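You operate a simulated robot arm through the tools that you are given. There is no shell and no other tool. Be economical: measure what you need, move in short steps, check, and stop when the job is done.

Carry out the task below with a simulated two-armed robot. There is one attempt and no reset: what you move stays moved.

Task
Pick up the grey former with one hand, pass it to the other hand and put it on the top of the grey ring bench.

It is judged by the outcome, as a careful person would: the job done as asked, and still so three seconds after it is handed in. It fails if anything else is knocked over, pushed out of place, dropped, spilled or broken.

Robot
Two 7-joint arms with three-finger grippers on one trunk, on a base that drives. Base frame: it is fixed to the floor where the robot stands at the start and does not move with it; the origin is under the middle of the robot, x ahead of it, y to its left, z up; the surface under the hand at the start is at about z = 806. Readings come in mm, degrees, newtons and seconds.
The left shoulder is at the start at [42, 154, 1007], the right one opposite. With the tool pointing down near the work surface each hand reaches from about 220 to 640 mm from the robot's upright axis, wherever it stands, measured 20 degrees to its own side. Places, roughly: grey former (12x6x12 cm) [500, 100, 900]; top of the grey ring bench [700, 4500, 800]. Payload 2.69 kg a hand.
The tool frame of a hand sits at the grasp point between the pads (the TCP): z along the fingers, y along the line on which they close. The tips reach 29 mm beyond it. Largest opening 120 mm; the body of the gripper starts 78 mm behind the TCP.
Orientation is that of the tool frame in the base frame, as a unit quaternion [x, y, z, w]. With the fingers straight down and closing along the base's y, the tool's x points along the base's -x, its y along +y and its z along -z.

Tools
- The arms move only by the tool apply_moves. It takes "left_plan", "right_plan" or both (then of equal length, played together; a hand with none holds still); each is a list of rows, each a list of 3 entries, a list of its own where there are three numbers: the turn, a rotation vector about the base's x, y, z in units of 4 degrees (1.0 is 4 degrees), then the shift along the base's x, y, z in units of 50 mm (1.0 is 50 mm), then the finger opening in cm, from 0 to 12. In form: [[[wx, wy, wz], [x, y, z], fingers], ...]. A call has 1 to 20 rows; each row shifts and turns the commanded pose from where the row before left it. A call with a number of a shift or a turn outside -1 to 1 is refused whole. A row lasts 0.2 s, in which the tool goes at most 50 mm and 8.6 degrees; a call with a longer step from one row to the next is refused whole, and so is a gripper value outside its range. A pose out of reach is approached as far as the arm can. The call stops where the force on the tool passes 40 N (or 10 N more than at its start, if that is more) or the arm is blocked; 0.2 s more then pass. Each finger halts on what it meets, pressing with about 31 N; the grip force reading is that of the motor and also rises with nothing between the fingers. The clock runs only during rows and for 0.2 s after the last one: add rows that do not move to give the fingers time. It gives the time, the measured TCP pose, the force on the tool (base axes), the opening and the grip force at its end, in the units of the frame above (readings bear some noise), with the torque about the TCP (base axes, N m) and any sound that the robot's microphone picked up.
- Cameras (640 x 400 px; columns grow to the right, rows downward): "scene" is now at [153.4, 22.1, 1181.9]; the picture's right is [0.24, -0.97, 0.00], its down [-0.32, -0.08, -0.95] and it looks along [0.92, 0.23, -0.33] (base axes); focal length 214 px, centre (320, 200). "left" rides on the left gripper at [63, 0, -104] in its tool frame; the picture's right is [0.00, 1.00, 0.00], its down [-0.83, 0.00, -0.56] and it looks along [-0.56, 0.00, 0.83] (tool axes); focal length 275 px, centre (320, 200). "right" rides on the right gripper at [63, 0, -104] in its tool frame; the picture's right is [0.00, 1.00, 0.00], its down [-0.83, 0.00, -0.56] and it looks along [-0.56, 0.00, 0.83] (tool axes); focal length 275 px, centre (320, 200). There is no depth. A picture from a camera that has moved, and an enlarged one, comes with that camera's place and axes in the base frame and with its lens.
- get_image(camera): a new picture of that camera. No time passes.
- raise_lower(by): slides the trunk up (or, below 0, down) by that many mm; the arms and the scene camera ride with it, the base frame stays. It gives what a move gives, with no picture.
- drive_base(legs): drives the robot by 1 to 6 legs, each [ahead, left, turn to the left] in mm, mm and degrees, along the robot's own axes; the way and the turn of a leg run together, so that a leg with both is an arc; at most 1500 mm and 180 degrees a leg. The arms and the cameras ride along, it lands a little off, and it stops where it bumps. It gives what a move gives.
- pan_tilt(pan, tilt): turns the head with the scene camera to pan (to the left, within 80 degrees either way) and tilt (down, from -29 to 69), counted from straight ahead of the robot. It gives what a move gives.
- enlarge(camera, box): a new picture of the part [left, top, right, bottom] of that camera's present view, enlarged. No time passes.
- close_job(): hands the job in; it is judged then, once.

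Go step by step. Nothing tells you exact positions but the pictures and the camera data: compare them with the known pose of the tool, close in by small moves and look again before you grip or let go. The budget is 120 turns and 92 pictures, counting those below and the enlarged ones. Unless the task says otherwise, let go and move clear before handing in, and close with one line.

The tools are called as a command line: name --argument value ..., lists and objects as JSON in quotes. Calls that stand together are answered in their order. apply_moves: Moves the arms, as the interface text tells. Its arguments: {"type":"object","properties":{"left_plan":{"type":"array","items":{"type":"array"}},"right_plan":{"type":"array","items":{"type":"array"}}},"required":[]} The other tools are called the same way: raise_lower (by) slides the trunk up or down; drive_base (legs) drives the base; pan_tilt (pan, tilt) turns the head that bears the scene camera; get_image (camera) takes a picture; enlarge (camera, box) takes an enlarged picture of a part of a camera's view; close_job () hands the job in.

At the start:

```text
time: 0.0
left_ee_pos: [364.8, 274.8, 1072.4]
left_tool_rot: [0.0, 1.0, -0.001, 0.0]
left_force: [-0.5, -0.3, 0.3]
left_ft_torque: [0.02, -0.03, -0.01]
left_finger_gap: 119.7
left_finger_force: 0.0
right_ee_pos: [330.6, -96.6, 1103.2]
right_tool_rot: [0.0, 1.0, 0.0, 0.0]
right_force: [-0.1, -0.1, -0.3]
right_ft_torque: [-0.02, -0.03, 0.0]
right_finger_gap: 120.0
right_finger_force: 0.0
trunk travel left (down, up): [-375.0, 63.0]
robot x, y, heading: [-0.3, -3.5, 0.2]
head pan, tilt: [14.1, 19.1]
```

scene: 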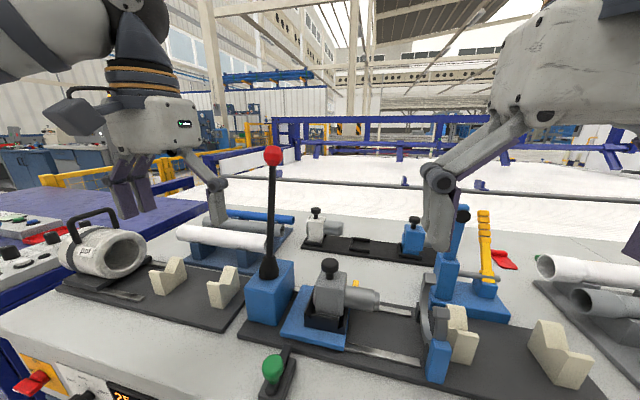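
right: 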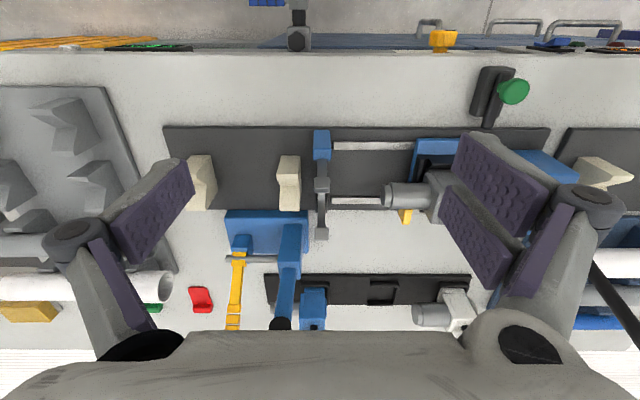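
left: 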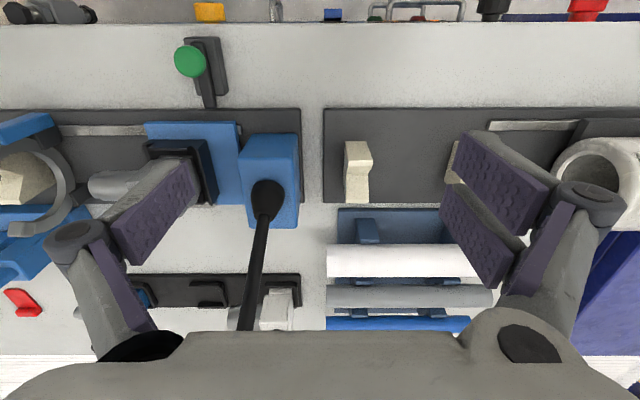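

I see a workbench with several fixtures; the former should be around pixel (324,275) in the scene. I'll look at it closely first.

enlarge --camera "scene" --box '[220, 180, 480, 360]'

enlarge --camera "scene" --box '[0, 180, 260, 360]'

pan_tilt --pan 70 --tilt 15

```text
2.22 times, centred on (350, 270) of scene
camera zoom: at [153.4, 22.1, 1181.9], right [0.24, -0.97, 0.0], down [-0.32, -0.08, -0.95], along [0.92, 0.23, -0.33], focal length 477 px, centre (253, 44)
```

zoom: 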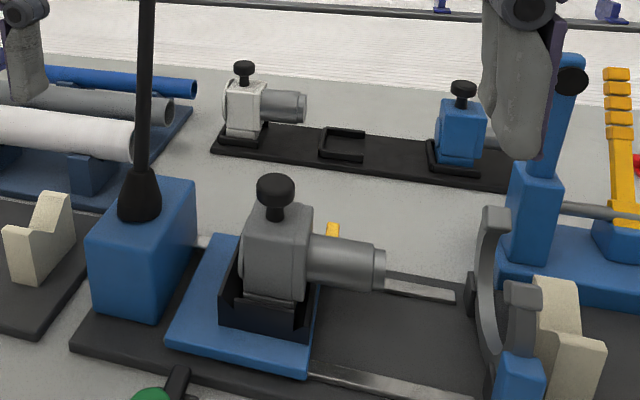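

```text
2.22 times, centred on (130, 270) of scene
camera zoom: at [153.4, 22.1, 1181.9], right [0.24, -0.97, 0.0], down [-0.32, -0.08, -0.95], along [0.92, 0.23, -0.33], focal length 477 px, centre (742, 44)
```

zoom: 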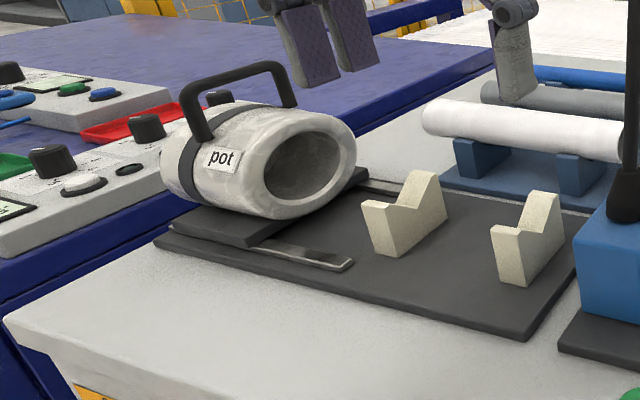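

```text
time: 1.2
left_ee_pos: [366.2, 273.5, 1072.5]
left_tool_rot: [-0.001, 1.0, 0.0, 0.0]
left_force: [0.0, -0.1, -0.5]
left_ft_torque: [-0.01, 0.01, 0.02]
left_finger_gap: 120.1
left_finger_force: 0.0
right_ee_pos: [328.8, -96.0, 1104.2]
right_tool_rot: [0.0, 1.0, 0.0, -0.001]
right_force: [0.1, 0.0, -0.4]
right_ft_torque: [0.01, 0.0, 0.0]
right_finger_gap: 120.0
right_finger_force: 0.0
trunk travel left (down, up): [-375.0, 63.0]
robot x, y, heading: [-3.1, 1.8, 0.1]
head pan, tilt: [70.0, 15.0]
```

The former is the grey body with black knob and nose, sitting in a black cradle on the blue plate. Now a look towards the destination on the left.

get_image --camera "scene"

```text
86 pictures are left
camera scene: at [95.0, 87.1, 1188.5], right [0.94, -0.34, 0.0], down [-0.09, -0.24, -0.97], along [0.33, 0.91, -0.26], focal length 214 px, centre (320, 200)
```

scene: 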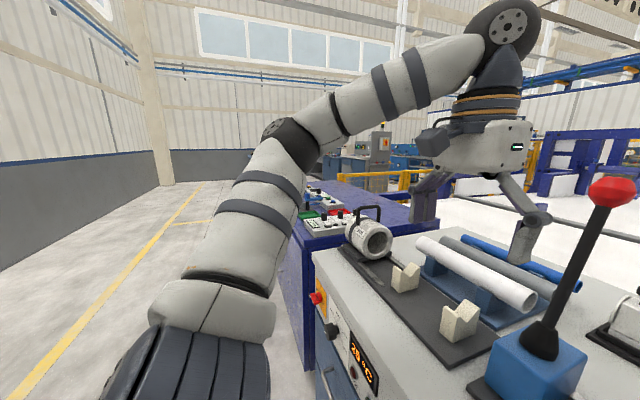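

Arm blocks the destination; I'll look at that later. Next I measure the former with scene camera aimed at it and with the hand cameras.

pan_tilt --pan 10 --tilt 40

enlarge --camera "scene" --box '[240, 100, 400, 200]'

enlarge --camera "right" --box '[340, 100, 560, 238]'

enlarge --camera "left" --box '[60, 100, 280, 238]'

```text
time: 2.5
left_ee_pos: [365.7, 273.9, 1074.5]
left_tool_rot: [0.0, 1.0, 0.0, 0.0]
left_force: [0.4, -0.5, -0.4]
left_ft_torque: [-0.01, 0.0, 0.02]
left_finger_gap: 120.2
left_finger_force: 0.1
right_ee_pos: [329.2, -97.0, 1102.7]
right_tool_rot: [0.0, 1.0, 0.0, -0.001]
right_force: [0.3, 0.2, 0.1]
right_ft_torque: [-0.01, 0.0, 0.01]
right_finger_gap: 119.9
right_finger_force: 0.1
trunk travel left (down, up): [-375.0, 63.0]
robot x, y, heading: [-1.9, -4.0, 0.2]
head pan, tilt: [10.0, 40.0]
```

```text
4.00 times, centred on (320, 150) of scene
camera zoom: at [146.7, 14.2, 1149.0], right [0.17, -0.98, 0.0], down [-0.63, -0.11, -0.77], along [0.75, 0.13, -0.64], focal length 858 px, centre (320, 400)
```

zoom: 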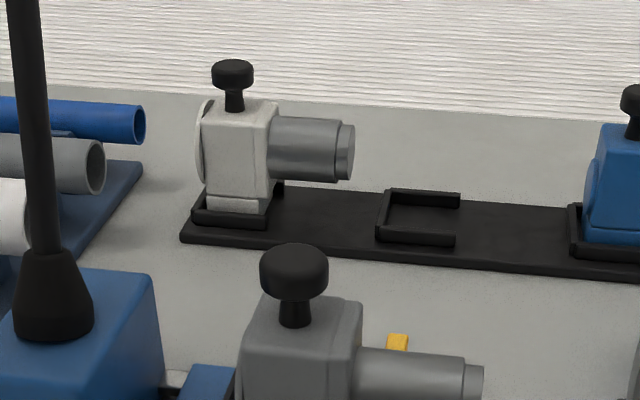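

```text
2.90 times, centred on (450, 169) of right
camera zoom: at [265.6, -96.0, 1208.6], right [0.0, 1.0, 0.0], down [0.83, 0.0, 0.56], along [0.56, 0.0, -0.83], focal length 798 px, centre (-57, 290)
```

zoom: 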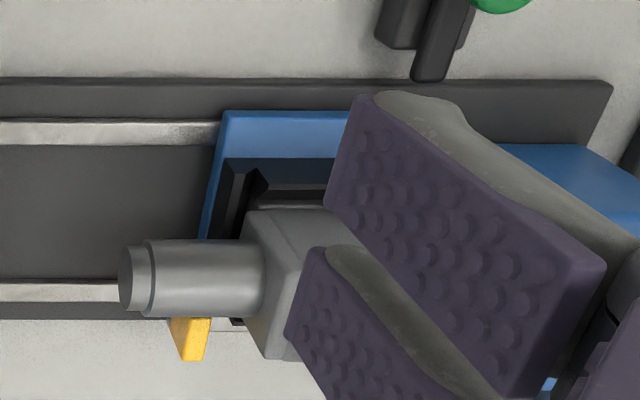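

```text
2.90 times, centred on (170, 169) of left
camera zoom: at [301.3, 274.6, 1178.0], right [0.0, 1.0, 0.0], down [0.83, 0.0, 0.56], along [0.56, 0.0, -0.83], focal length 798 px, centre (755, 290)
```

zoom: 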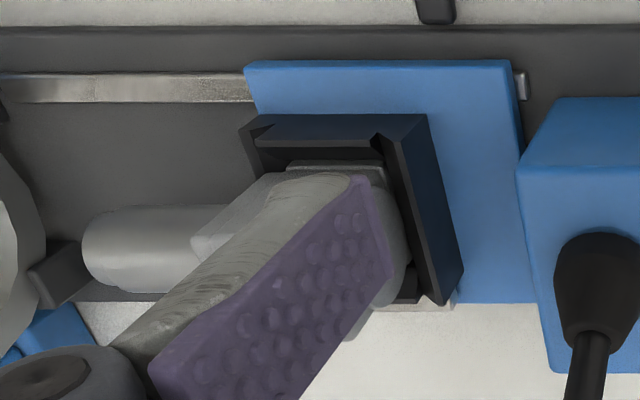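

Three similar formers exist: grey (front, largest), pale one and blue one at the back. I'll get the full downward view of the front one to fix its position.

enlarge --camera "scene" --box '[220, 140, 460, 290]'

```text
2.67 times, centred on (340, 215) of scene
camera zoom: at [146.7, 14.2, 1149.0], right [0.17, -0.98, 0.0], down [-0.63, -0.11, -0.77], along [0.75, 0.13, -0.64], focal length 572 px, centre (267, 160)
```

zoom: 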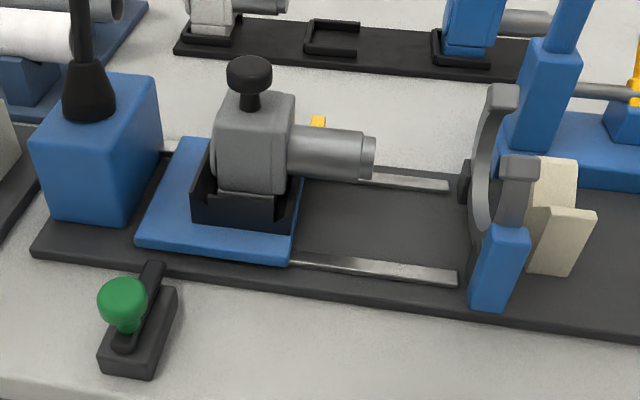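

I locate the former at about nose tip [474,-4,885], knob [474,83,949], body y≈53–113. Plan: right hand takes the body (fingers closing along x, slightly tilted toward −y), left hand takes over with opposite tilt. First I turn the right hand 90° above it.

apply_moves --right_plan '[[[0, 0, 1], [0.14, 0.04, 0], 12], [[0, 0, 1], [0.14, 0.04, 0], 12], [[0, 0, 1], [0.14, 0.04, 0], 12], [[0, 0, 1], [0.14, 0.04, 0], 12], [[0, 0, 1], [0.14, 0.04, 0], 12], [[0, 0, 1], [0.14, 0.04, 0], 12], [[0, 0, 1], [0.14, 0.04, 0], 12], [[0, 0, 1], [0.14, 0.04, 0], 12], [[0, 0, 1], [0.14, 0.04, 0], 12], [[0, 0, 1], [0.14, 0.04, 0], 12], [[0, 0, 1], [0.14, 0.04, 0], 12], [[0, 0, 1], [0.14, 0.04, 0], 12], [[0, 0, 1], [0.14, 0.04, 0], 12], [[0, 0, 1], [0.14, 0.04, 0], 12], [[0, 0, 1], [0.14, 0.04, 0], 12], [[0, 0, 1], [0.14, 0.04, 0], 12], [[0, 0, 1], [0.14, 0.04, 0], 12], [[0, 0, 1], [0.14, 0.04, 0], 12], [[0, 0, 1], [0.14, 0.04, 0], 12], [[0, 0, 1], [0.14, 0.04, 0], 12]]'

```text
time: 6.8
left_ee_pos: [365.6, 273.5, 1072.2]
left_tool_rot: [0.0, 1.0, 0.0, 0.0]
left_force: [-0.8, 1.0, 0.4]
left_ft_torque: [0.01, -0.02, 0.0]
left_finger_gap: 120.0
left_finger_force: 0.1
right_ee_pos: [468.8, -55.4, 1103.7]
right_tool_rot: [-0.643, 0.766, 0.0, 0.0]
right_force: [0.6, -0.3, -0.2]
right_ft_torque: [0.0, 0.01, -0.02]
right_finger_gap: 120.0
right_finger_force: 0.0
trunk travel left (down, up): [-375.0, 63.0]
robot x, y, heading: [2.4, 2.0, -0.3]
head pan, tilt: [10.0, 40.0]
```

Turn is nearly complete; I finish it and tilt 20° so the wrist leans to −y, then look.

apply_moves --right_plan '[[[0, 0, 1], [0, 0.2, 0], 12], [[0, 0, 1], [0, 0.2, 0], 12], [[0, 0, 0.5], [0, 0.2, 0], 12], [[1, 0, 0], [0, 0, 0], 12], [[1, 0, 0], [0, 0, 0], 12], [[1, 0, 0], [0, 0, 0], 12], [[1, 0, 0], [0, 0, 0], 12], [[1, 0, 0], [0, 0, 0], 12]]'

get_image --camera "right"

get_image --camera "scene"

```text
time: 8.6
left_ee_pos: [365.5, 274.6, 1072.8]
left_tool_rot: [0.0, 1.0, 0.0, 0.0]
left_force: [0.5, 0.5, 0.1]
left_ft_torque: [0.0, 0.02, -0.03]
left_finger_gap: 119.8
left_finger_force: 0.0
right_ee_pos: [466.7, -37.7, 1096.3]
right_tool_rot: [-0.681, 0.711, 0.132, 0.113]
right_force: [-0.4, -0.6, 0.2]
right_ft_torque: [0.02, -0.02, 0.0]
right_finger_gap: 120.1
right_finger_force: 0.1
right hand out of reach, approached as far as the arm can: row 2, 3
trunk travel left (down, up): [-375.0, 63.0]
robot x, y, heading: [-1.4, -2.0, 0.2]
head pan, tilt: [10.0, 40.0]
```

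```text
81 pictures are left
camera right: at [465.2, -131.7, 1174.3], right [-1.0, 0.03, 0.03], down [0.05, 0.59, 0.81], along [0.01, 0.81, -0.59], focal length 275 px, centre (320, 200)
```

right: 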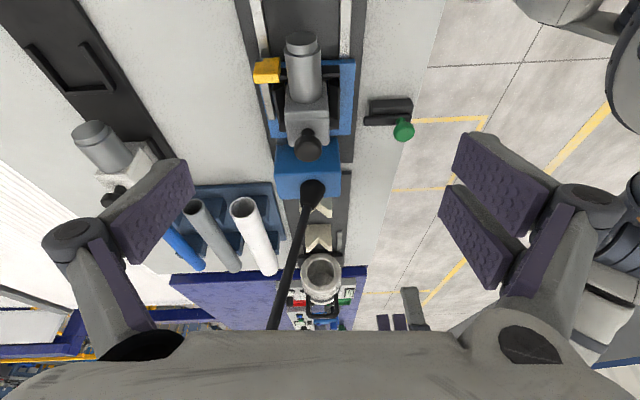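

```text
80 pictures are left
camera scene: at [146.7, 13.9, 1149.0], right [0.17, -0.98, 0.0], down [-0.63, -0.11, -0.77], along [0.75, 0.13, -0.64], focal length 214 px, centre (320, 200)
```

scene: 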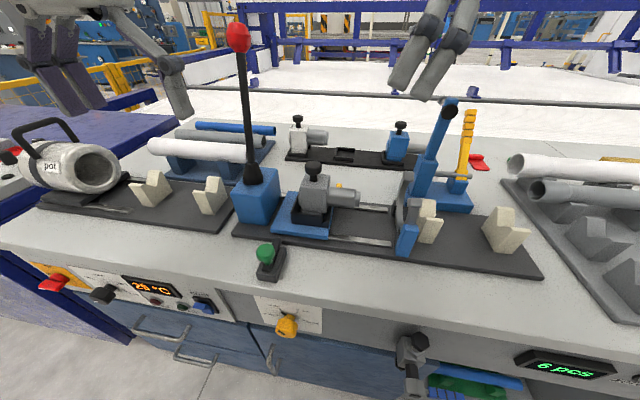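

The right camera now sees the former from the nose side. I enlarge it to measure.

enlarge --camera "right" --box '[240, 20, 400, 180]'

```text
2.50 times, centred on (320, 100) of right
camera zoom: at [465.2, -131.7, 1174.3], right [-1.0, 0.03, 0.03], down [0.05, 0.59, 0.81], along [0.01, 0.81, -0.59], focal length 688 px, centre (320, 450)
```

zoom: 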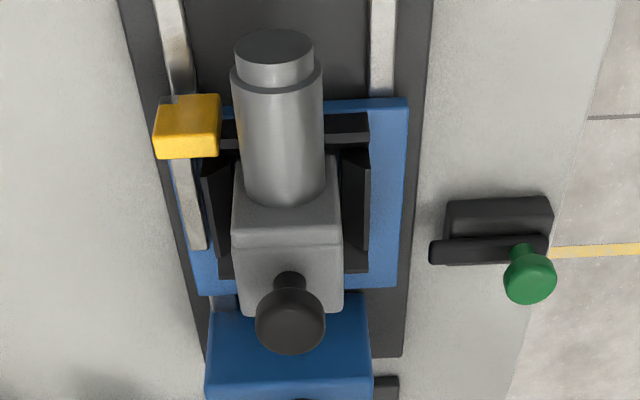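

Former centre about x=478, body y≈62–112, top z≈914, knob top z≈948. I approach to just above it for a closer look at the cradle walls.

apply_moves --right_plan '[[[0, 0, 0], [0.05, 0.35, -0.35], 12], [[0, 0, 0], [0.05, 0.35, -0.35], 12], [[0, 0, 0], [0.05, 0.35, -0.35], 12], [[0, 0, 0], [0.05, 0.35, -0.35], 12], [[0, 0, 0], [0, 0, 0], 12]]'

get_image --camera "right"

enlarge --camera "scene" --box '[260, 150, 380, 250]'

```text
time: 9.8
left_ee_pos: [365.7, 274.7, 1073.6]
left_tool_rot: [0.0, 1.0, 0.0, 0.001]
left_force: [-0.3, 0.0, 0.2]
left_ft_torque: [0.02, -0.03, -0.02]
left_finger_gap: 119.8
left_finger_force: 0.1
right_ee_pos: [481.4, 32.4, 1028.2]
right_tool_rot: [-0.68, 0.712, 0.131, 0.112]
right_force: [0.3, 0.2, 0.8]
right_ft_torque: [0.03, -0.01, -0.02]
right_finger_gap: 119.9
right_finger_force: 0.0
trunk travel left (down, up): [-375.0, 63.0]
robot x, y, heading: [2.6, 0.1, 0.2]
head pan, tilt: [10.0, 40.0]
```

```text
78 pictures are left
camera right: at [478.5, -60.9, 1105.3], right [-1.0, 0.03, 0.03], down [0.05, 0.59, 0.8], along [0.01, 0.81, -0.59], focal length 275 px, centre (320, 200)
```

right: 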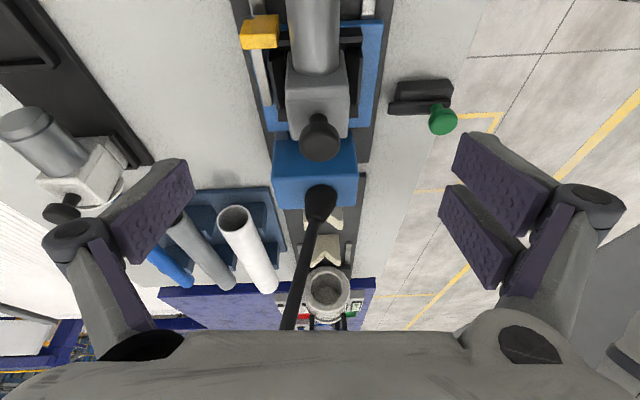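

```text
4.00 times, centred on (320, 200) of scene
camera zoom: at [146.6, 14.0, 1149.0], right [0.17, -0.98, 0.0], down [-0.63, -0.11, -0.77], along [0.75, 0.13, -0.64], focal length 858 px, centre (320, 200)
```

zoom: 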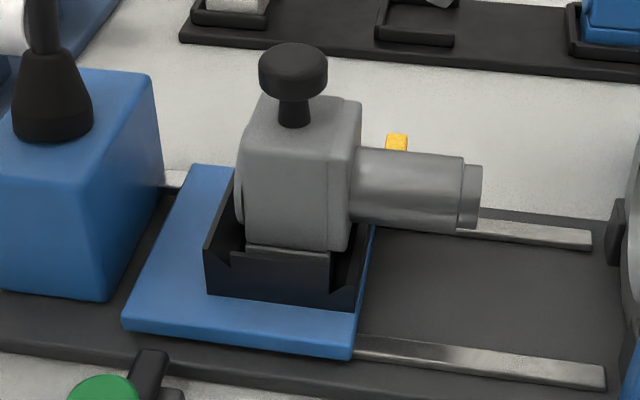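

Body block spans about z 857–914 and the cradle wall tops are at about 857. I reduce tilt to ~10°, square the yaw, and move above the body.

apply_moves --right_plan '[[[-1, 0, 0.2], [0, 0.2, -0.1], 12], [[-1, -0.2, 0.23], [0, 0.2, -0.1], 12], [[-0.6, -0.23, 0], [0, 0.2, -0.1], 12], [[0, 0, 0], [0, 0.15, -0.1], 12], [[0, 0, 0], [0, 0, 0], 12]]'

enlarge --camera "right" --box '[200, 0, 460, 180]'

```text
time: 10.9
left_ee_pos: [366.4, 273.9, 1072.4]
left_tool_rot: [0.0, 1.0, 0.0, 0.0]
left_force: [1.0, 0.1, 0.6]
left_ft_torque: [0.03, 0.01, 0.0]
left_finger_gap: 119.8
left_finger_force: 0.0
right_ee_pos: [477.1, 69.2, 1007.4]
right_tool_rot: [-0.7, 0.71, 0.058, 0.059]
right_force: [0.9, -0.1, 1.0]
right_ft_torque: [0.0, -0.01, -0.02]
right_finger_gap: 120.1
right_finger_force: 0.0
trunk travel left (down, up): [-375.0, 63.0]
robot x, y, heading: [-1.0, 0.6, -0.0]
head pan, tilt: [10.0, 40.0]
```

```text
2.22 times, centred on (330, 90) of right
camera zoom: at [475.5, -8.8, 1100.5], right [-1.0, 0.01, 0.0], down [0.01, 0.73, 0.68], along [0.01, 0.68, -0.73], focal length 612 px, centre (298, 444)
```

zoom: 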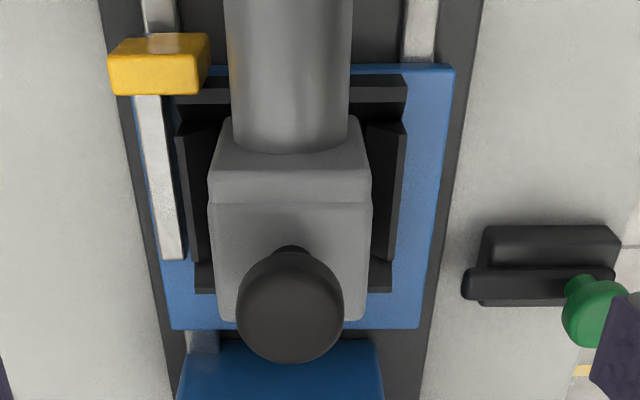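

Former body is 50 mm wide, centred at x≈479; fingers clear the cradle walls (437–521) and yellow clamp. I descend to TCP z≈897.

apply_moves --right_plan '[[[0, 0, 0], [0.04, 0, -0.5], 11], [[0, 0, 0], [0, 0, -0.5], 11], [[0, 0, 0], [0, 0, -0.5], 11], [[0, 0, 0], [0, 0, -0.4], 11], [[0, 0, 0], [0, 0, -0.3], 11], [[0, 0, 0], [0, 0, 0], 11]]'

get_image --camera "right"

enlarge --camera "scene" --box '[240, 120, 400, 260]'

```text
time: 12.3
left_ee_pos: [365.1, 274.0, 1072.7]
left_tool_rot: [-0.001, 1.0, 0.0, 0.0]
left_force: [-0.3, 0.5, 0.2]
left_ft_torque: [0.03, 0.02, -0.02]
left_finger_gap: 119.9
left_finger_force: 0.1
right_ee_pos: [479.6, 68.0, 898.1]
right_tool_rot: [-0.7, 0.71, 0.058, 0.06]
right_force: [-0.1, 0.1, 0.0]
right_ft_torque: [-0.03, -0.02, 0.03]
right_finger_gap: 110.0
right_finger_force: 0.1
trunk travel left (down, up): [-375.0, 63.0]
robot x, y, heading: [1.0, -1.5, -0.1]
head pan, tilt: [10.0, 40.0]
```

```text
75 pictures are left
camera right: at [478.5, -10.7, 991.5], right [-1.0, 0.01, 0.0], down [0.01, 0.73, 0.68], along [0.01, 0.68, -0.73], focal length 275 px, centre (320, 200)
```

right: 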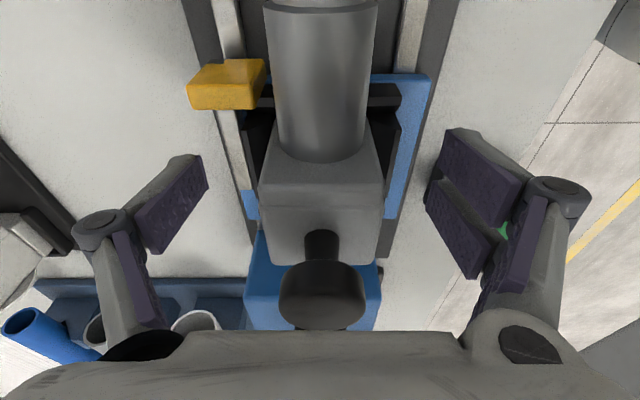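

```text
2.86 times, centred on (320, 190) of scene
camera zoom: at [146.7, 14.2, 1149.0], right [0.17, -0.98, 0.0], down [-0.63, -0.11, -0.77], along [0.75, 0.13, -0.64], focal length 613 px, centre (320, 229)
```

zoom: 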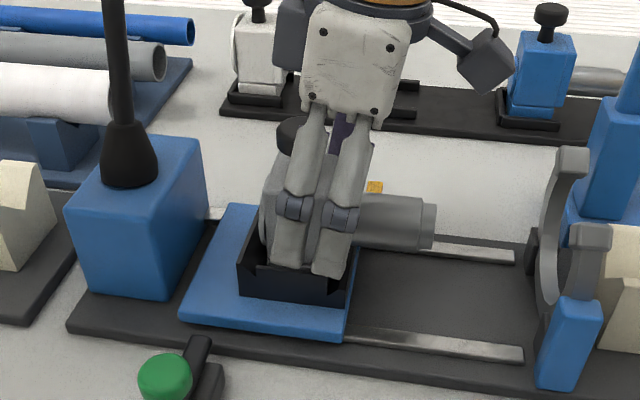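

The finger seems to look like two prongs; I enlarge to understand before closing.

enlarge --camera "scene" --box '[285, 140, 365, 220]'

enlarge --camera "right" --box '[400, 100, 620, 360]'

```text
5.00 times, centred on (325, 180) of scene
camera zoom: at [146.7, 14.2, 1149.0], right [0.17, -0.98, 0.0], down [-0.63, -0.11, -0.77], along [0.75, 0.13, -0.64], focal length 1072 px, centre (295, 300)
```

zoom: 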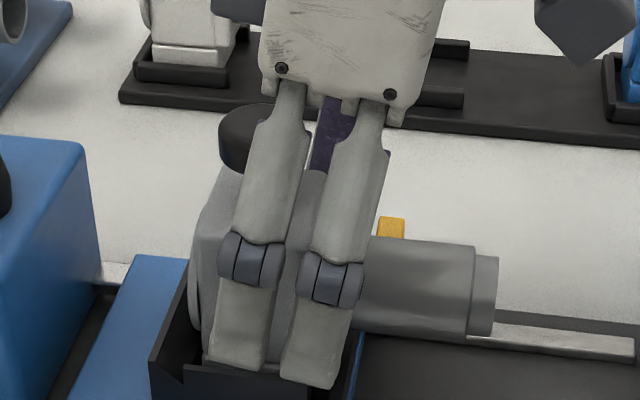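

```text
1.54 times, centred on (510, 230) of right
camera zoom: at [478.5, -10.7, 991.5], right [-1.0, 0.01, 0.0], down [0.01, 0.73, 0.68], along [0.01, 0.68, -0.73], focal length 424 px, centre (28, 154)
```

zoom: 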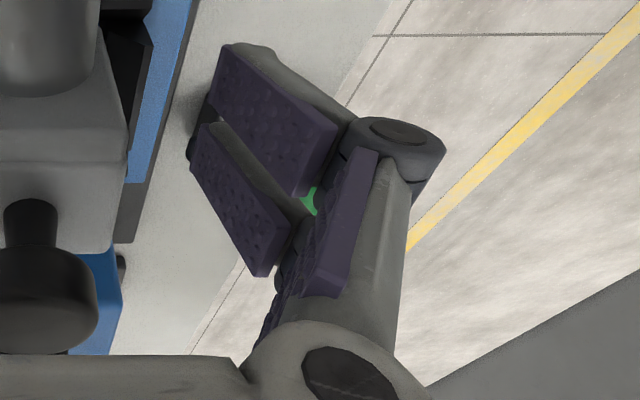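

The gripper has a two-prong side (~50 mm wide) opposite a single finger, so I should centre on the body (y≈87) and go vertical; the other hand will then take the nose. I raise slightly, straighten, shift, and lower.

apply_moves --right_plan '[[[0, 0, 0], [0, 0, 0.4], 11], [[-1, 0, 0], [0, 0.19, 0], 11], [[-1, 0, 0], [0, 0.19, 0], 11], [[-0.4, 0, 0], [0, 0, 0], 11], [[0, 0, 0], [0, 0, -0.4], 11], [[0, 0, 0], [0, 0, 0], 11]]'

enlarge --camera "scene" --box '[265, 120, 375, 230]'

get_image --camera "right"

```text
time: 13.8
left_ee_pos: [366.1, 274.5, 1073.5]
left_tool_rot: [0.0, 1.0, 0.0, 0.0]
left_force: [-0.7, 0.2, -0.9]
left_ft_torque: [0.01, -0.01, -0.01]
left_finger_gap: 120.1
left_finger_force: 0.0
right_ee_pos: [477.8, 90.1, 896.9]
right_tool_rot: [-0.702, 0.712, 0.0, 0.0]
right_force: [-0.3, -0.2, -0.4]
right_ft_torque: [0.02, -0.01, 0.0]
right_finger_gap: 109.8
right_finger_force: 0.0
trunk travel left (down, up): [-375.0, 63.0]
robot x, y, heading: [-1.0, 2.0, 0.1]
head pan, tilt: [10.0, 40.0]
```

```text
3.64 times, centred on (320, 175) of scene
camera zoom: at [146.7, 14.1, 1149.0], right [0.17, -0.98, 0.0], down [-0.63, -0.11, -0.77], along [0.75, 0.13, -0.64], focal length 780 px, centre (320, 291)
```

zoom: 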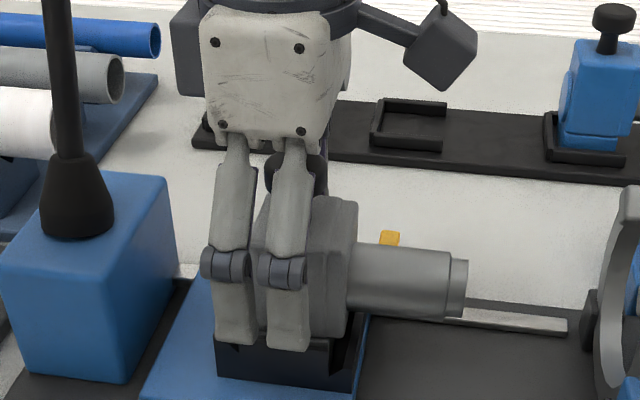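

```text
70 pictures are left
camera right: at [476.1, 27.7, 1001.9], right [-1.0, 0.01, 0.0], down [0.01, 0.83, 0.55], along [0.01, 0.55, -0.83], focal length 275 px, centre (320, 200)
```

right: 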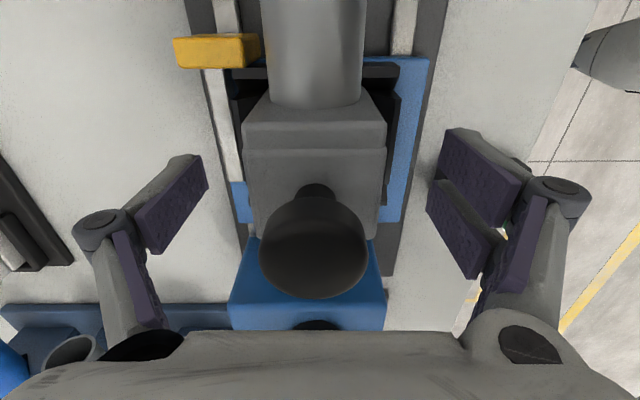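

Body spans y≈63–107, so I shift 5 mm back to y≈85 and close.

apply_moves --right_plan '[[[0, 0, 0], [0.02, -0.1, 0], 11], [[0, 0, 0], [0, 0, 0], 8], [[0, 0, 0], [0, 0, 0], 6], [[0, 0, 0], [0, 0, 0], 4], [[0, 0, 0], [0, 0, 0], 4], [[0, 0, 0], [0, 0, 0], 4]]'

enlarge --camera "scene" --box '[265, 120, 375, 230]'

```text
time: 15.2
left_ee_pos: [365.5, 274.3, 1072.9]
left_tool_rot: [0.0, 1.0, 0.0, 0.0]
left_force: [0.8, -0.3, 1.3]
left_ft_torque: [0.0, 0.0, 0.01]
left_finger_gap: 119.9
left_finger_force: 0.1
right_ee_pos: [480.1, 84.3, 896.0]
right_tool_rot: [-0.702, 0.712, -0.002, 0.0]
right_force: [-0.7, 1.0, -0.6]
right_ft_torque: [-0.08, 0.04, 0.05]
right_finger_gap: 51.8
right_finger_force: 30.3
trunk travel left (down, up): [-375.0, 63.0]
robot x, y, heading: [1.5, 0.8, 0.0]
head pan, tilt: [10.0, 40.0]
```

```text
3.64 times, centred on (320, 175) of scene
camera zoom: at [146.8, 14.2, 1148.9], right [0.17, -0.98, 0.0], down [-0.63, -0.11, -0.77], along [0.75, 0.13, -0.64], focal length 780 px, centre (320, 291)
```

zoom: 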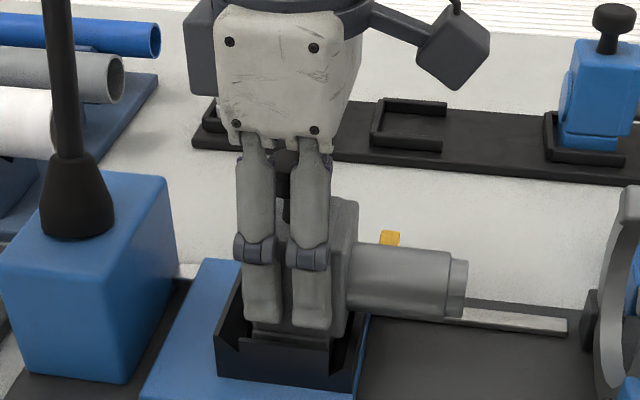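

Gripped at 51.8 mm. I lift gently and watch the force.

apply_moves --right_plan '[[[0, 0, 0], [0, 0, 0.1], 4], [[0, 0, 0], [0, 0, 0.2], 4], [[0, 0, 0], [0, 0, 0.3], 4], [[0, 0, 0], [0, 0, 0], 4]]'

enlarge --camera "scene" --box '[265, 100, 375, 230]'

```text
time: 16.1
left_ee_pos: [366.1, 273.7, 1072.8]
left_tool_rot: [0.001, 1.0, -0.001, 0.0]
left_force: [-0.6, 0.2, 0.9]
left_ft_torque: [-0.02, 0.0, 0.03]
left_finger_gap: 120.4
left_finger_force: 0.1
right_ee_pos: [480.4, 83.3, 927.5]
right_tool_rot: [-0.702, 0.712, -0.001, 0.0]
right_force: [-0.6, 0.0, -5.1]
right_ft_torque: [0.02, -0.01, -0.01]
right_finger_gap: 51.5
right_finger_force: 31.6
trunk travel left (down, up): [-375.0, 63.0]
robot x, y, heading: [-0.6, 4.9, 0.2]
head pan, tilt: [10.0, 40.0]
```

```text
3.08 times, centred on (320, 165) of scene
camera zoom: at [147.1, 14.2, 1148.9], right [0.17, -0.98, 0.0], down [-0.63, -0.11, -0.77], along [0.75, 0.13, -0.64], focal length 660 px, centre (320, 308)
```

zoom: 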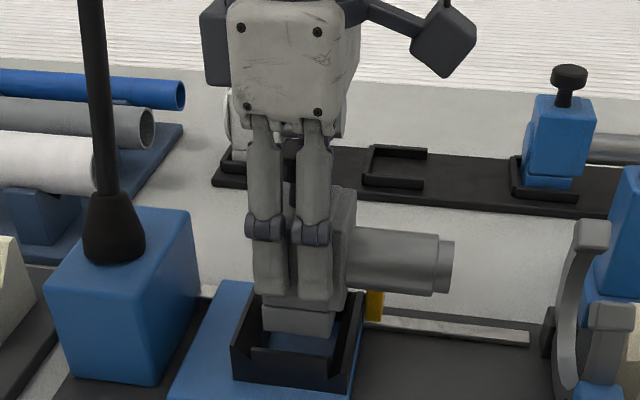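

Weighs about 0.5 kg and is balanced. I raise it clear and pull it toward the middle.

apply_moves --right_plan '[[[0, 0, 0], [0, 0, 0.6], 4], [[0, 0, 0], [0, 0, 0.8], 4], [[0, 0, 0], [0, 0, 0.8], 4], [[0, 0, 0], [-0.2, -0.3, 0.7], 4], [[0, 0, 0], [-0.4, -0.5, 0.3], 4], [[0, 0, 0], [-0.4, -0.5, 0], 4], [[0, 0, 0], [-0.4, -0.5, 0], 4], [[0, 0, 0], [-0.2, -0.3, 0], 4], [[0, 0, 0], [0, 0, 0], 4]]'

pan_tilt --pan 0 --tilt 25

get_image --camera "scene"

```text
time: 18.1
left_ee_pos: [366.2, 275.6, 1073.1]
left_tool_rot: [0.001, 1.0, -0.001, 0.0]
left_force: [-0.3, 0.4, 0.9]
left_ft_torque: [0.04, -0.05, 0.02]
left_finger_gap: 119.9
left_finger_force: 0.0
right_ee_pos: [363.7, -49.3, 1108.9]
right_tool_rot: [-0.703, 0.711, -0.002, 0.0]
right_force: [0.6, 0.1, -5.0]
right_ft_torque: [0.01, 0.0, -0.03]
right_finger_gap: 51.9
right_finger_force: 30.7
right hand out of reach, approached as far as the arm can: row 2, 3, 4
trunk travel left (down, up): [-375.0, 63.0]
robot x, y, heading: [0.1, -1.7, -0.1]
head pan, tilt: [10.0, 40.0]
```

```text
time: 18.9
left_ee_pos: [364.5, 273.9, 1072.4]
left_tool_rot: [0.0, 1.0, 0.0, 0.0]
left_force: [0.6, -0.6, 0.7]
left_ft_torque: [0.0, -0.04, -0.01]
left_finger_gap: 120.1
left_finger_force: 0.1
right_ee_pos: [364.0, -48.3, 1110.6]
right_tool_rot: [-0.702, 0.712, -0.002, -0.001]
right_force: [0.2, 0.9, -5.0]
right_ft_torque: [0.02, 0.0, -0.01]
right_finger_gap: 51.5
right_finger_force: 31.0
trunk travel left (down, up): [-375.0, 63.0]
robot x, y, heading: [0.7, -1.8, -0.2]
head pan, tilt: [0.0, 25.0]
```

```text
67 pictures are left
camera scene: at [155.4, -0.6, 1172.2], right [0.0, -1.0, 0.0], down [-0.42, 0.0, -0.91], along [0.91, 0.0, -0.42], focal length 214 px, centre (320, 200)
```

scene: 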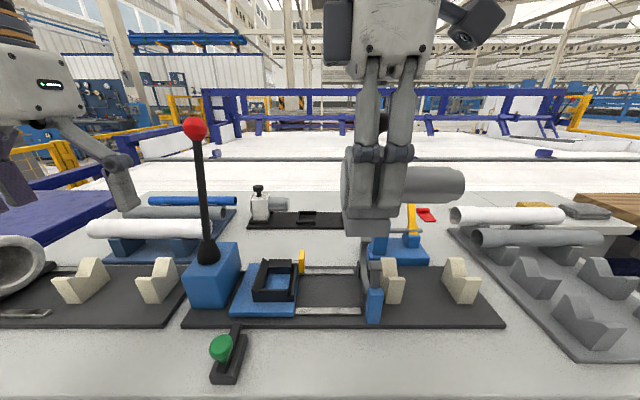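

The former is held upright. I yaw the right hand −180° so the nose points left toward the other hand.

apply_moves --right_plan '[[[0, 0, -1], [0, 0, 0], 4], [[0, 0, -1], [0, 0, 0], 4], [[0, 0, -1], [0, 0, 0], 4], [[0, 0, -1], [0, 0, 0], 4], [[0, 0, -1], [0, 0, 0], 4], [[0, 0, -1], [0, 0, 0], 4], [[0, 0, -1], [0, 0, 0], 4], [[0, 0, -1], [0, 0, 0], 4], [[0, 0, -1], [0, 0, 0], 4], [[0, 0, -1], [0, 0, 0], 4], [[0, 0, -1], [0, 0, 0], 4], [[0, 0, -1], [0, 0, 0], 4], [[0, 0, -1], [0, 0, 0], 4], [[0, 0, -1], [0, 0, 0], 4], [[0, 0, -1], [0, 0, 0], 4], [[0, 0, -1], [0, 0, 0], 4], [[0, 0, -1], [0, 0, 0], 4], [[0, 0, -1], [0, 0, 0], 4], [[0, 0, -1], [0, 0, 0], 4], [[0, 0, -1], [0, 0, 0], 4]]'

apply_moves --right_plan '[[[0, 0, -1], [0, 0, 0], 4], [[0, 0, -1], [0, 0, 0], 4], [[0, 0, -1], [0, 0, 0], 4], [[0, 0, -1], [0, 0, 0], 4], [[0, 0, -1], [0, 0, 0], 4], [[0, 0, -1], [0, 0, 0], 4], [[0, 0, -1], [0, 0, 0], 4], [[0, 0, -1], [0, 0, 0], 4], [[0, 0, -1], [0, 0, 0], 4], [[0, 0, -1], [0, 0, 0], 4], [[0, 0, -1], [0, 0, 0], 4], [[0, 0, -1], [0, 0, 0], 4], [[0, 0, -1], [0, 0, 0], 4], [[0, 0, -1], [0, 0, 0], 4], [[0, 0, -1], [0, 0, 0], 4], [[0, 0, -1], [0, 0, 0], 4], [[0, 0, -1], [0, 0, 0], 4], [[0, 0, -1], [0, 0, 0], 4], [[0, 0, -1], [0, 0, 0], 4], [[0, 0, -1], [0, 0, 0], 4]]'

apply_moves --right_plan '[[[0, 0, -1], [0, 0, 0], 4], [[0, 0, -1], [0, 0, 0], 4], [[0, 0, -1], [0, 0, 0], 4], [[0, 0, -1], [0, 0, 0], 4], [[0, 0, 0], [0, 0, 0], 4]]'

get_image --camera "scene"

```text
time: 23.1
left_ee_pos: [365.6, 274.9, 1074.1]
left_tool_rot: [0.0, 1.0, 0.0, 0.0]
left_force: [0.0, -0.3, 1.0]
left_ft_torque: [0.0, 0.02, -0.01]
left_finger_gap: 120.2
left_finger_force: 0.1
right_ee_pos: [366.5, -51.0, 1106.7]
right_tool_rot: [-0.08, 0.997, 0.0, -0.001]
right_force: [0.5, -0.9, -4.9]
right_ft_torque: [0.0, -0.01, 0.02]
right_finger_gap: 51.5
right_finger_force: 30.7
trunk travel left (down, up): [-375.0, 63.0]
robot x, y, heading: [-3.3, 1.4, 0.2]
head pan, tilt: [0.0, 25.0]
```

```text
time: 27.3
left_ee_pos: [365.3, 275.3, 1073.7]
left_tool_rot: [0.0, 1.0, 0.0, -0.001]
left_force: [0.3, 0.0, 0.0]
left_ft_torque: [0.07, -0.01, 0.01]
left_finger_gap: 120.1
left_finger_force: 0.0
right_ee_pos: [365.5, -50.4, 1107.0]
right_tool_rot: [0.58, 0.814, 0.001, -0.002]
right_force: [-0.4, 0.5, -4.7]
right_ft_torque: [-0.04, -0.03, 0.0]
right_finger_gap: 51.9
right_finger_force: 30.9
trunk travel left (down, up): [-375.0, 63.0]
robot x, y, heading: [2.0, -0.6, -0.2]
head pan, tilt: [0.0, 25.0]
```

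```text
time: 28.5
left_ee_pos: [365.7, 274.5, 1073.2]
left_tool_rot: [0.001, 1.0, 0.0, -0.001]
left_force: [-0.6, 0.0, -0.1]
left_ft_torque: [0.02, -0.01, -0.05]
left_finger_gap: 119.9
left_finger_force: 0.1
right_ee_pos: [366.6, -50.3, 1107.6]
right_tool_rot: [0.687, 0.727, 0.001, -0.002]
right_force: [0.4, -0.3, -4.1]
right_ft_torque: [0.03, -0.02, 0.0]
right_finger_gap: 51.7
right_finger_force: 31.1
trunk travel left (down, up): [-375.0, 63.0]
robot x, y, heading: [0.8, -1.2, -0.2]
head pan, tilt: [0.0, 25.0]
```

```text
66 pictures are left
camera scene: at [155.4, -0.6, 1172.2], right [0.0, -1.0, 0.0], down [-0.42, 0.0, -0.91], along [0.91, 0.0, -0.42], focal length 214 px, centre (320, 200)
```

scene: 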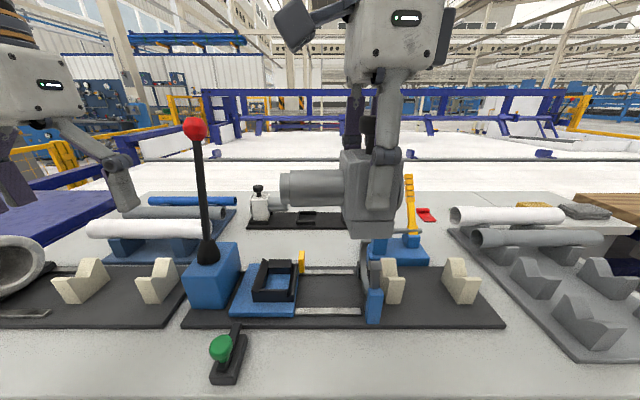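

The nose now points left (y≈−28 to 40, axis z≈1096). I turn the left hand −90° (closing along x, camera outward) while raising it.

apply_moves --left_plan '[[[0, 0, -1], [0, 0, 0.1], 8], [[0, 0, -1], [0, 0, 0.1], 8], [[0, 0, -1], [0, 0, 0.1], 8], [[0, 0, -1], [0, 0, 0.1], 8], [[0, 0, -1], [0, 0, 0.1], 8], [[0, 0, -1], [0, 0, 0.1], 8], [[0, 0, -1], [0, 0, 0.1], 8], [[0, 0, -1], [0, 0, 0.1], 8], [[0, 0, -1], [0, 0, 0.1], 8], [[0, 0, -1], [0, 0, 0.1], 8], [[0, 0, -1], [0, 0, 0.1], 8], [[0, 0, -1], [0, 0, 0.1], 8], [[0, 0, -1], [0, 0, 0.1], 8], [[0, 0, -1], [0, 0, 0.1], 8], [[0, 0, -1], [0, 0, 0.1], 8], [[0, 0, -1], [0, 0, 0.1], 8], [[0, 0, -1], [0, 0, 0.1], 8], [[0, 0, -1], [0, 0, 0.1], 8], [[0, 0, -1], [0, 0, 0.1], 8], [[0, 0, -1], [0, 0, 0.1], 8]]'

apply_moves --left_plan '[[[0, 0, -1], [0, 0, 0], 8], [[0, 0, -1], [0, 0, 0], 8], [[0, 0, -0.5], [0, 0, 0], 8], [[-1, 0, 0], [0, 0, 0], 8], [[-1, 0, 0], [0, 0, 0], 8], [[-1, 0, 0], [0, 0, 0], 8], [[-1, 0, 0], [0, 0, 0], 8], [[-1, 0, 0], [0, 0, 0], 8], [[-1, 0, 0], [0, 0, 0], 8], [[-1, 0, 0], [0, 0, 0], 8], [[-1, 0, 0], [0, 0, 0], 8], [[-1, 0, 0], [0, 0, 0], 8], [[-1, 0, 0], [0, 0, 0], 8], [[-1, 0, 0], [0, 0, 0], 8], [[-1, 0, 0], [0, 0, 0], 8], [[-0.5, 0, 0], [0, 0, 0], 8], [[0, 0, 0], [0, 0, 0], 8]]'

get_image --camera "left"

get_image --camera "scene"

```text
time: 32.7
left_ee_pos: [268.1, 151.3, 1061.5]
left_tool_rot: [0.642, 0.767, -0.001, 0.002]
left_force: [0.7, 0.2, 0.0]
left_ft_torque: [0.0, 0.0, -0.01]
left_finger_gap: 80.0
left_finger_force: 0.0
left hand out of reach, approached as far as the arm can: row 6, 7, 8, 9, 10, 11, 12, 13, 14, 15, 16, 17, 18, 19, 20
right_ee_pos: [365.9, -51.0, 1106.6]
right_tool_rot: [0.687, 0.727, 0.0, -0.002]
right_force: [-0.2, -0.4, -4.3]
right_ft_torque: [-0.03, -0.01, -0.02]
right_finger_gap: 51.7
right_finger_force: 30.8
trunk travel left (down, up): [-375.0, 63.0]
robot x, y, heading: [-1.5, 1.0, 0.0]
head pan, tilt: [0.0, 25.0]
```

```text
time: 36.3
left_ee_pos: [214.4, 69.6, 1065.7]
left_tool_rot: [0.64, 0.642, -0.299, 0.299]
left_force: [-0.1, 0.6, -0.1]
left_ft_torque: [0.01, -0.01, -0.02]
left_finger_gap: 80.1
left_finger_force: 0.0
left hand out of reach, approached as far as the arm can: row 1, 2, 3, 10, 11, 12, 13, 14, 15, 16
right_ee_pos: [366.0, -51.6, 1106.1]
right_tool_rot: [0.688, 0.726, 0.0, -0.001]
right_force: [0.8, -1.0, -4.0]
right_ft_torque: [-0.04, -0.01, 0.02]
right_finger_gap: 51.7
right_finger_force: 30.7
trunk travel left (down, up): [-375.0, 63.0]
robot x, y, heading: [0.2, -2.5, 0.2]
head pan, tilt: [0.0, 25.0]
```

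```text
65 pictures are left
camera left: at [213.6, 189.8, 1085.3], right [1.0, 0.0, 0.0], down [0.0, -0.11, 0.99], along [0.0, -0.99, -0.11], focal length 275 px, centre (320, 200)
```

left: 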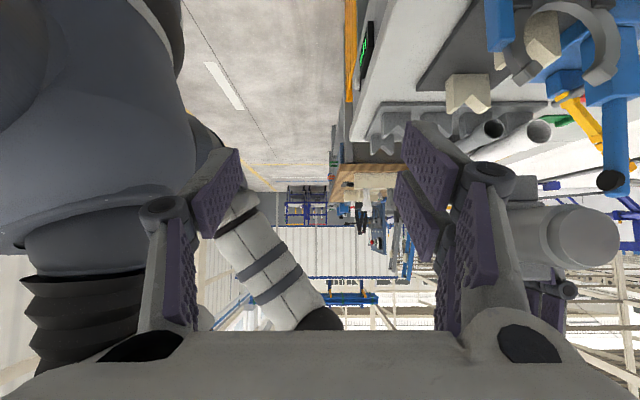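

```text
64 pictures are left
camera scene: at [155.4, -0.6, 1172.2], right [0.0, -1.0, 0.0], down [-0.42, 0.0, -0.91], along [0.91, 0.0, -0.42], focal length 214 px, centre (320, 200)
```

scene: 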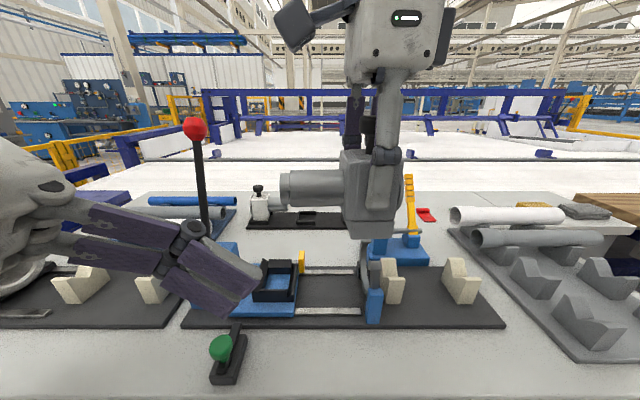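

The left hand got the right orientation but drifted in position due to reach limits at that height. I lower the former and bring the left hand to a pre-grasp spot left of the nose.

apply_moves --left_plan '[[[0, 0, 0], [0, 0.5, 0.1], 8], [[0, 0, 0], [0.2, 0.5, 0.1], 8], [[0, 0, 0], [0.5, 0, 0], 8], [[0, 0, 0], [0.5, 0, 0], 8], [[0, 0, 0], [0.5, 0, 0], 8], [[0, 0, 0], [0.5, 0, 0], 8], [[0, 0, 0], [0.5, 0, 0], 8], [[0, 0, 0], [0.3, 0, 0], 8], [[0, 0, 0], [0, 0, 0], 8]]' --right_plan '[[[0, 0, 0], [0, 0, -0.3], 4], [[0, 0, 0], [0, 0, -0.3], 4], [[0, 0, 0], [0, 0, -0.3], 4], [[0, 0, 0], [0, 0, -0.3], 4], [[0, 0, 0], [0, 0, -0.3], 4], [[0, 0, 0], [0, 0, -0.3], 4], [[0, 0, 0], [0, 0, 0], 4], [[0, 0, 0], [0, 0, 0], 4], [[0, 0, 0], [0, 0, 0], 4]]'

get_image --camera "left"

get_image --camera "scene"

```text
time: 38.3
left_ee_pos: [292.2, 18.7, 1095.9]
left_tool_rot: [0.64, 0.642, -0.298, 0.299]
left_force: [-1.7, 2.5, -0.7]
left_ft_torque: [-0.05, -0.03, 0.16]
left_finger_gap: 79.4
left_finger_force: 0.0
left hand out of reach, approached as far as the arm can: row 1, 2, 3, 4, 5, 6, 7, 8
right_ee_pos: [366.6, -50.9, 1016.8]
right_tool_rot: [0.687, 0.727, 0.001, -0.002]
right_force: [2.5, -2.3, -4.5]
right_ft_torque: [0.29, 0.21, -0.11]
right_finger_gap: 51.6
right_finger_force: 31.1
trunk travel left (down, up): [-375.0, 63.0]
robot x, y, heading: [1.8, -2.7, -0.0]
head pan, tilt: [0.0, 25.0]
```

```text
63 pictures are left
camera left: at [291.3, 138.4, 1114.4], right [1.0, 0.0, 0.0], down [0.0, -0.11, 0.99], along [0.0, -0.99, -0.11], focal length 275 px, centre (320, 200)
```

left: 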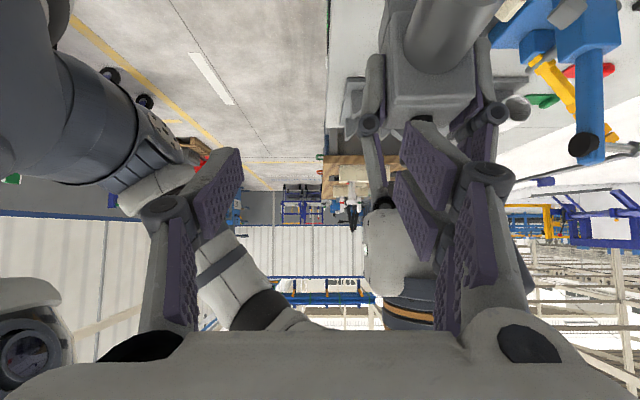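

```text
62 pictures are left
camera scene: at [155.3, -0.6, 1172.2], right [0.0, -1.0, 0.0], down [-0.42, 0.0, -0.91], along [0.91, 0.0, -0.42], focal length 214 px, centre (320, 200)
```

scene: 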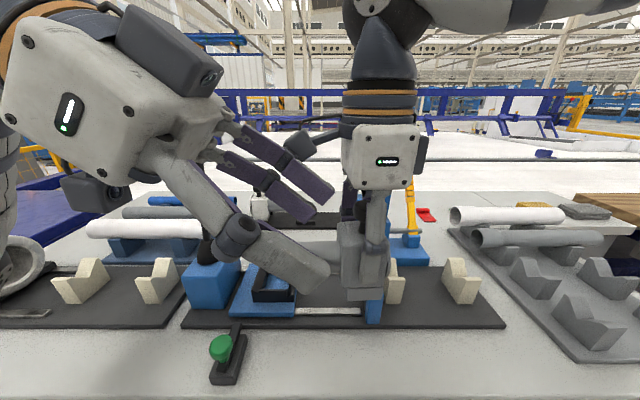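

The hands lightly touched because the left arm drifted at its reach limit. I move the right hand away to −y first.

apply_moves --right_plan '[[[0, 0, 0], [0, -0.2, 0], 4], [[0, 0, 0], [0, -0.4, 0], 4], [[0, 0, 0], [0, -0.5, 0], 4], [[0, 0, 0], [0, -0.5, 0], 4], [[0, 0, 0], [0, -0.5, 0], 4], [[0, 0, 0], [0, 0, 0], 4]]'

get_image --camera "scene"

```text
time: 39.7
left_ee_pos: [292.7, 18.1, 1095.0]
left_tool_rot: [0.639, 0.643, -0.297, 0.299]
left_force: [0.9, -0.7, -1.0]
left_ft_torque: [-0.02, 0.0, 0.02]
left_finger_gap: 80.1
left_finger_force: 0.0
right_ee_pos: [367.2, -156.9, 1018.7]
right_tool_rot: [0.687, 0.727, 0.0, -0.002]
right_force: [-0.9, -0.7, -5.3]
right_ft_torque: [-0.03, 0.02, 0.01]
right_finger_gap: 51.9
right_finger_force: 31.5
trunk travel left (down, up): [-375.0, 63.0]
robot x, y, heading: [-3.1, 4.0, -0.1]
head pan, tilt: [0.0, 25.0]
```

```text
61 pictures are left
camera scene: at [155.4, -0.4, 1172.2], right [0.0, -1.0, 0.0], down [-0.42, 0.0, -0.91], along [0.91, 0.0, -0.42], focal length 214 px, centre (320, 200)
```

scene: 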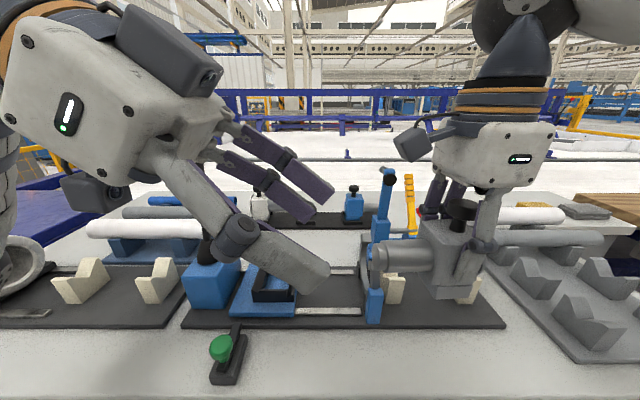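

Hands are separated. I back the robot away from the bench to get free space for the handover at a lower height.

drive_base --legs '[[-600, 0, 0]]'

get_image --camera "scene"

```text
time: 43.1
left_ee_pos: [-307.6, 17.6, 1095.9]
left_tool_rot: [0.64, 0.642, -0.299, 0.298]
left_force: [-0.2, -0.5, -0.5]
left_ft_torque: [0.01, -0.06, 0.01]
left_finger_gap: 80.3
left_finger_force: 0.0
right_ee_pos: [-234.5, -156.7, 1018.8]
right_tool_rot: [0.688, 0.726, 0.0, -0.002]
right_force: [-0.7, -0.2, -5.3]
right_ft_torque: [-0.06, -0.02, -0.01]
right_finger_gap: 51.8
right_finger_force: 31.0
trunk travel left (down, up): [-375.0, 63.0]
robot x, y, heading: [-598.3, -2.6, -0.2]
head pan, tilt: [0.0, 25.0]
```

```text
60 pictures are left
camera scene: at [-446.1, -0.4, 1172.3], right [0.0, -1.0, 0.0], down [-0.42, 0.0, -0.91], along [0.91, 0.0, -0.42], focal length 214 px, centre (320, 200)
```

scene: 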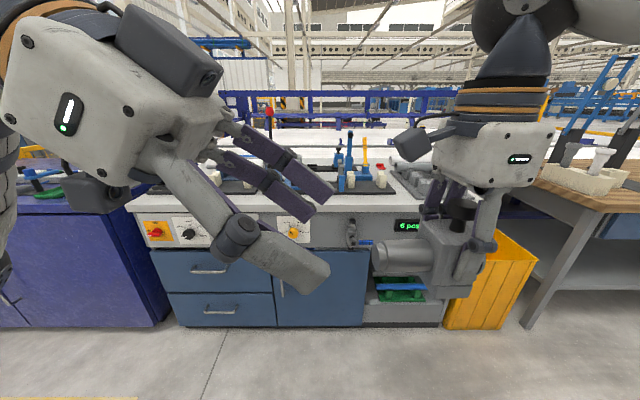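

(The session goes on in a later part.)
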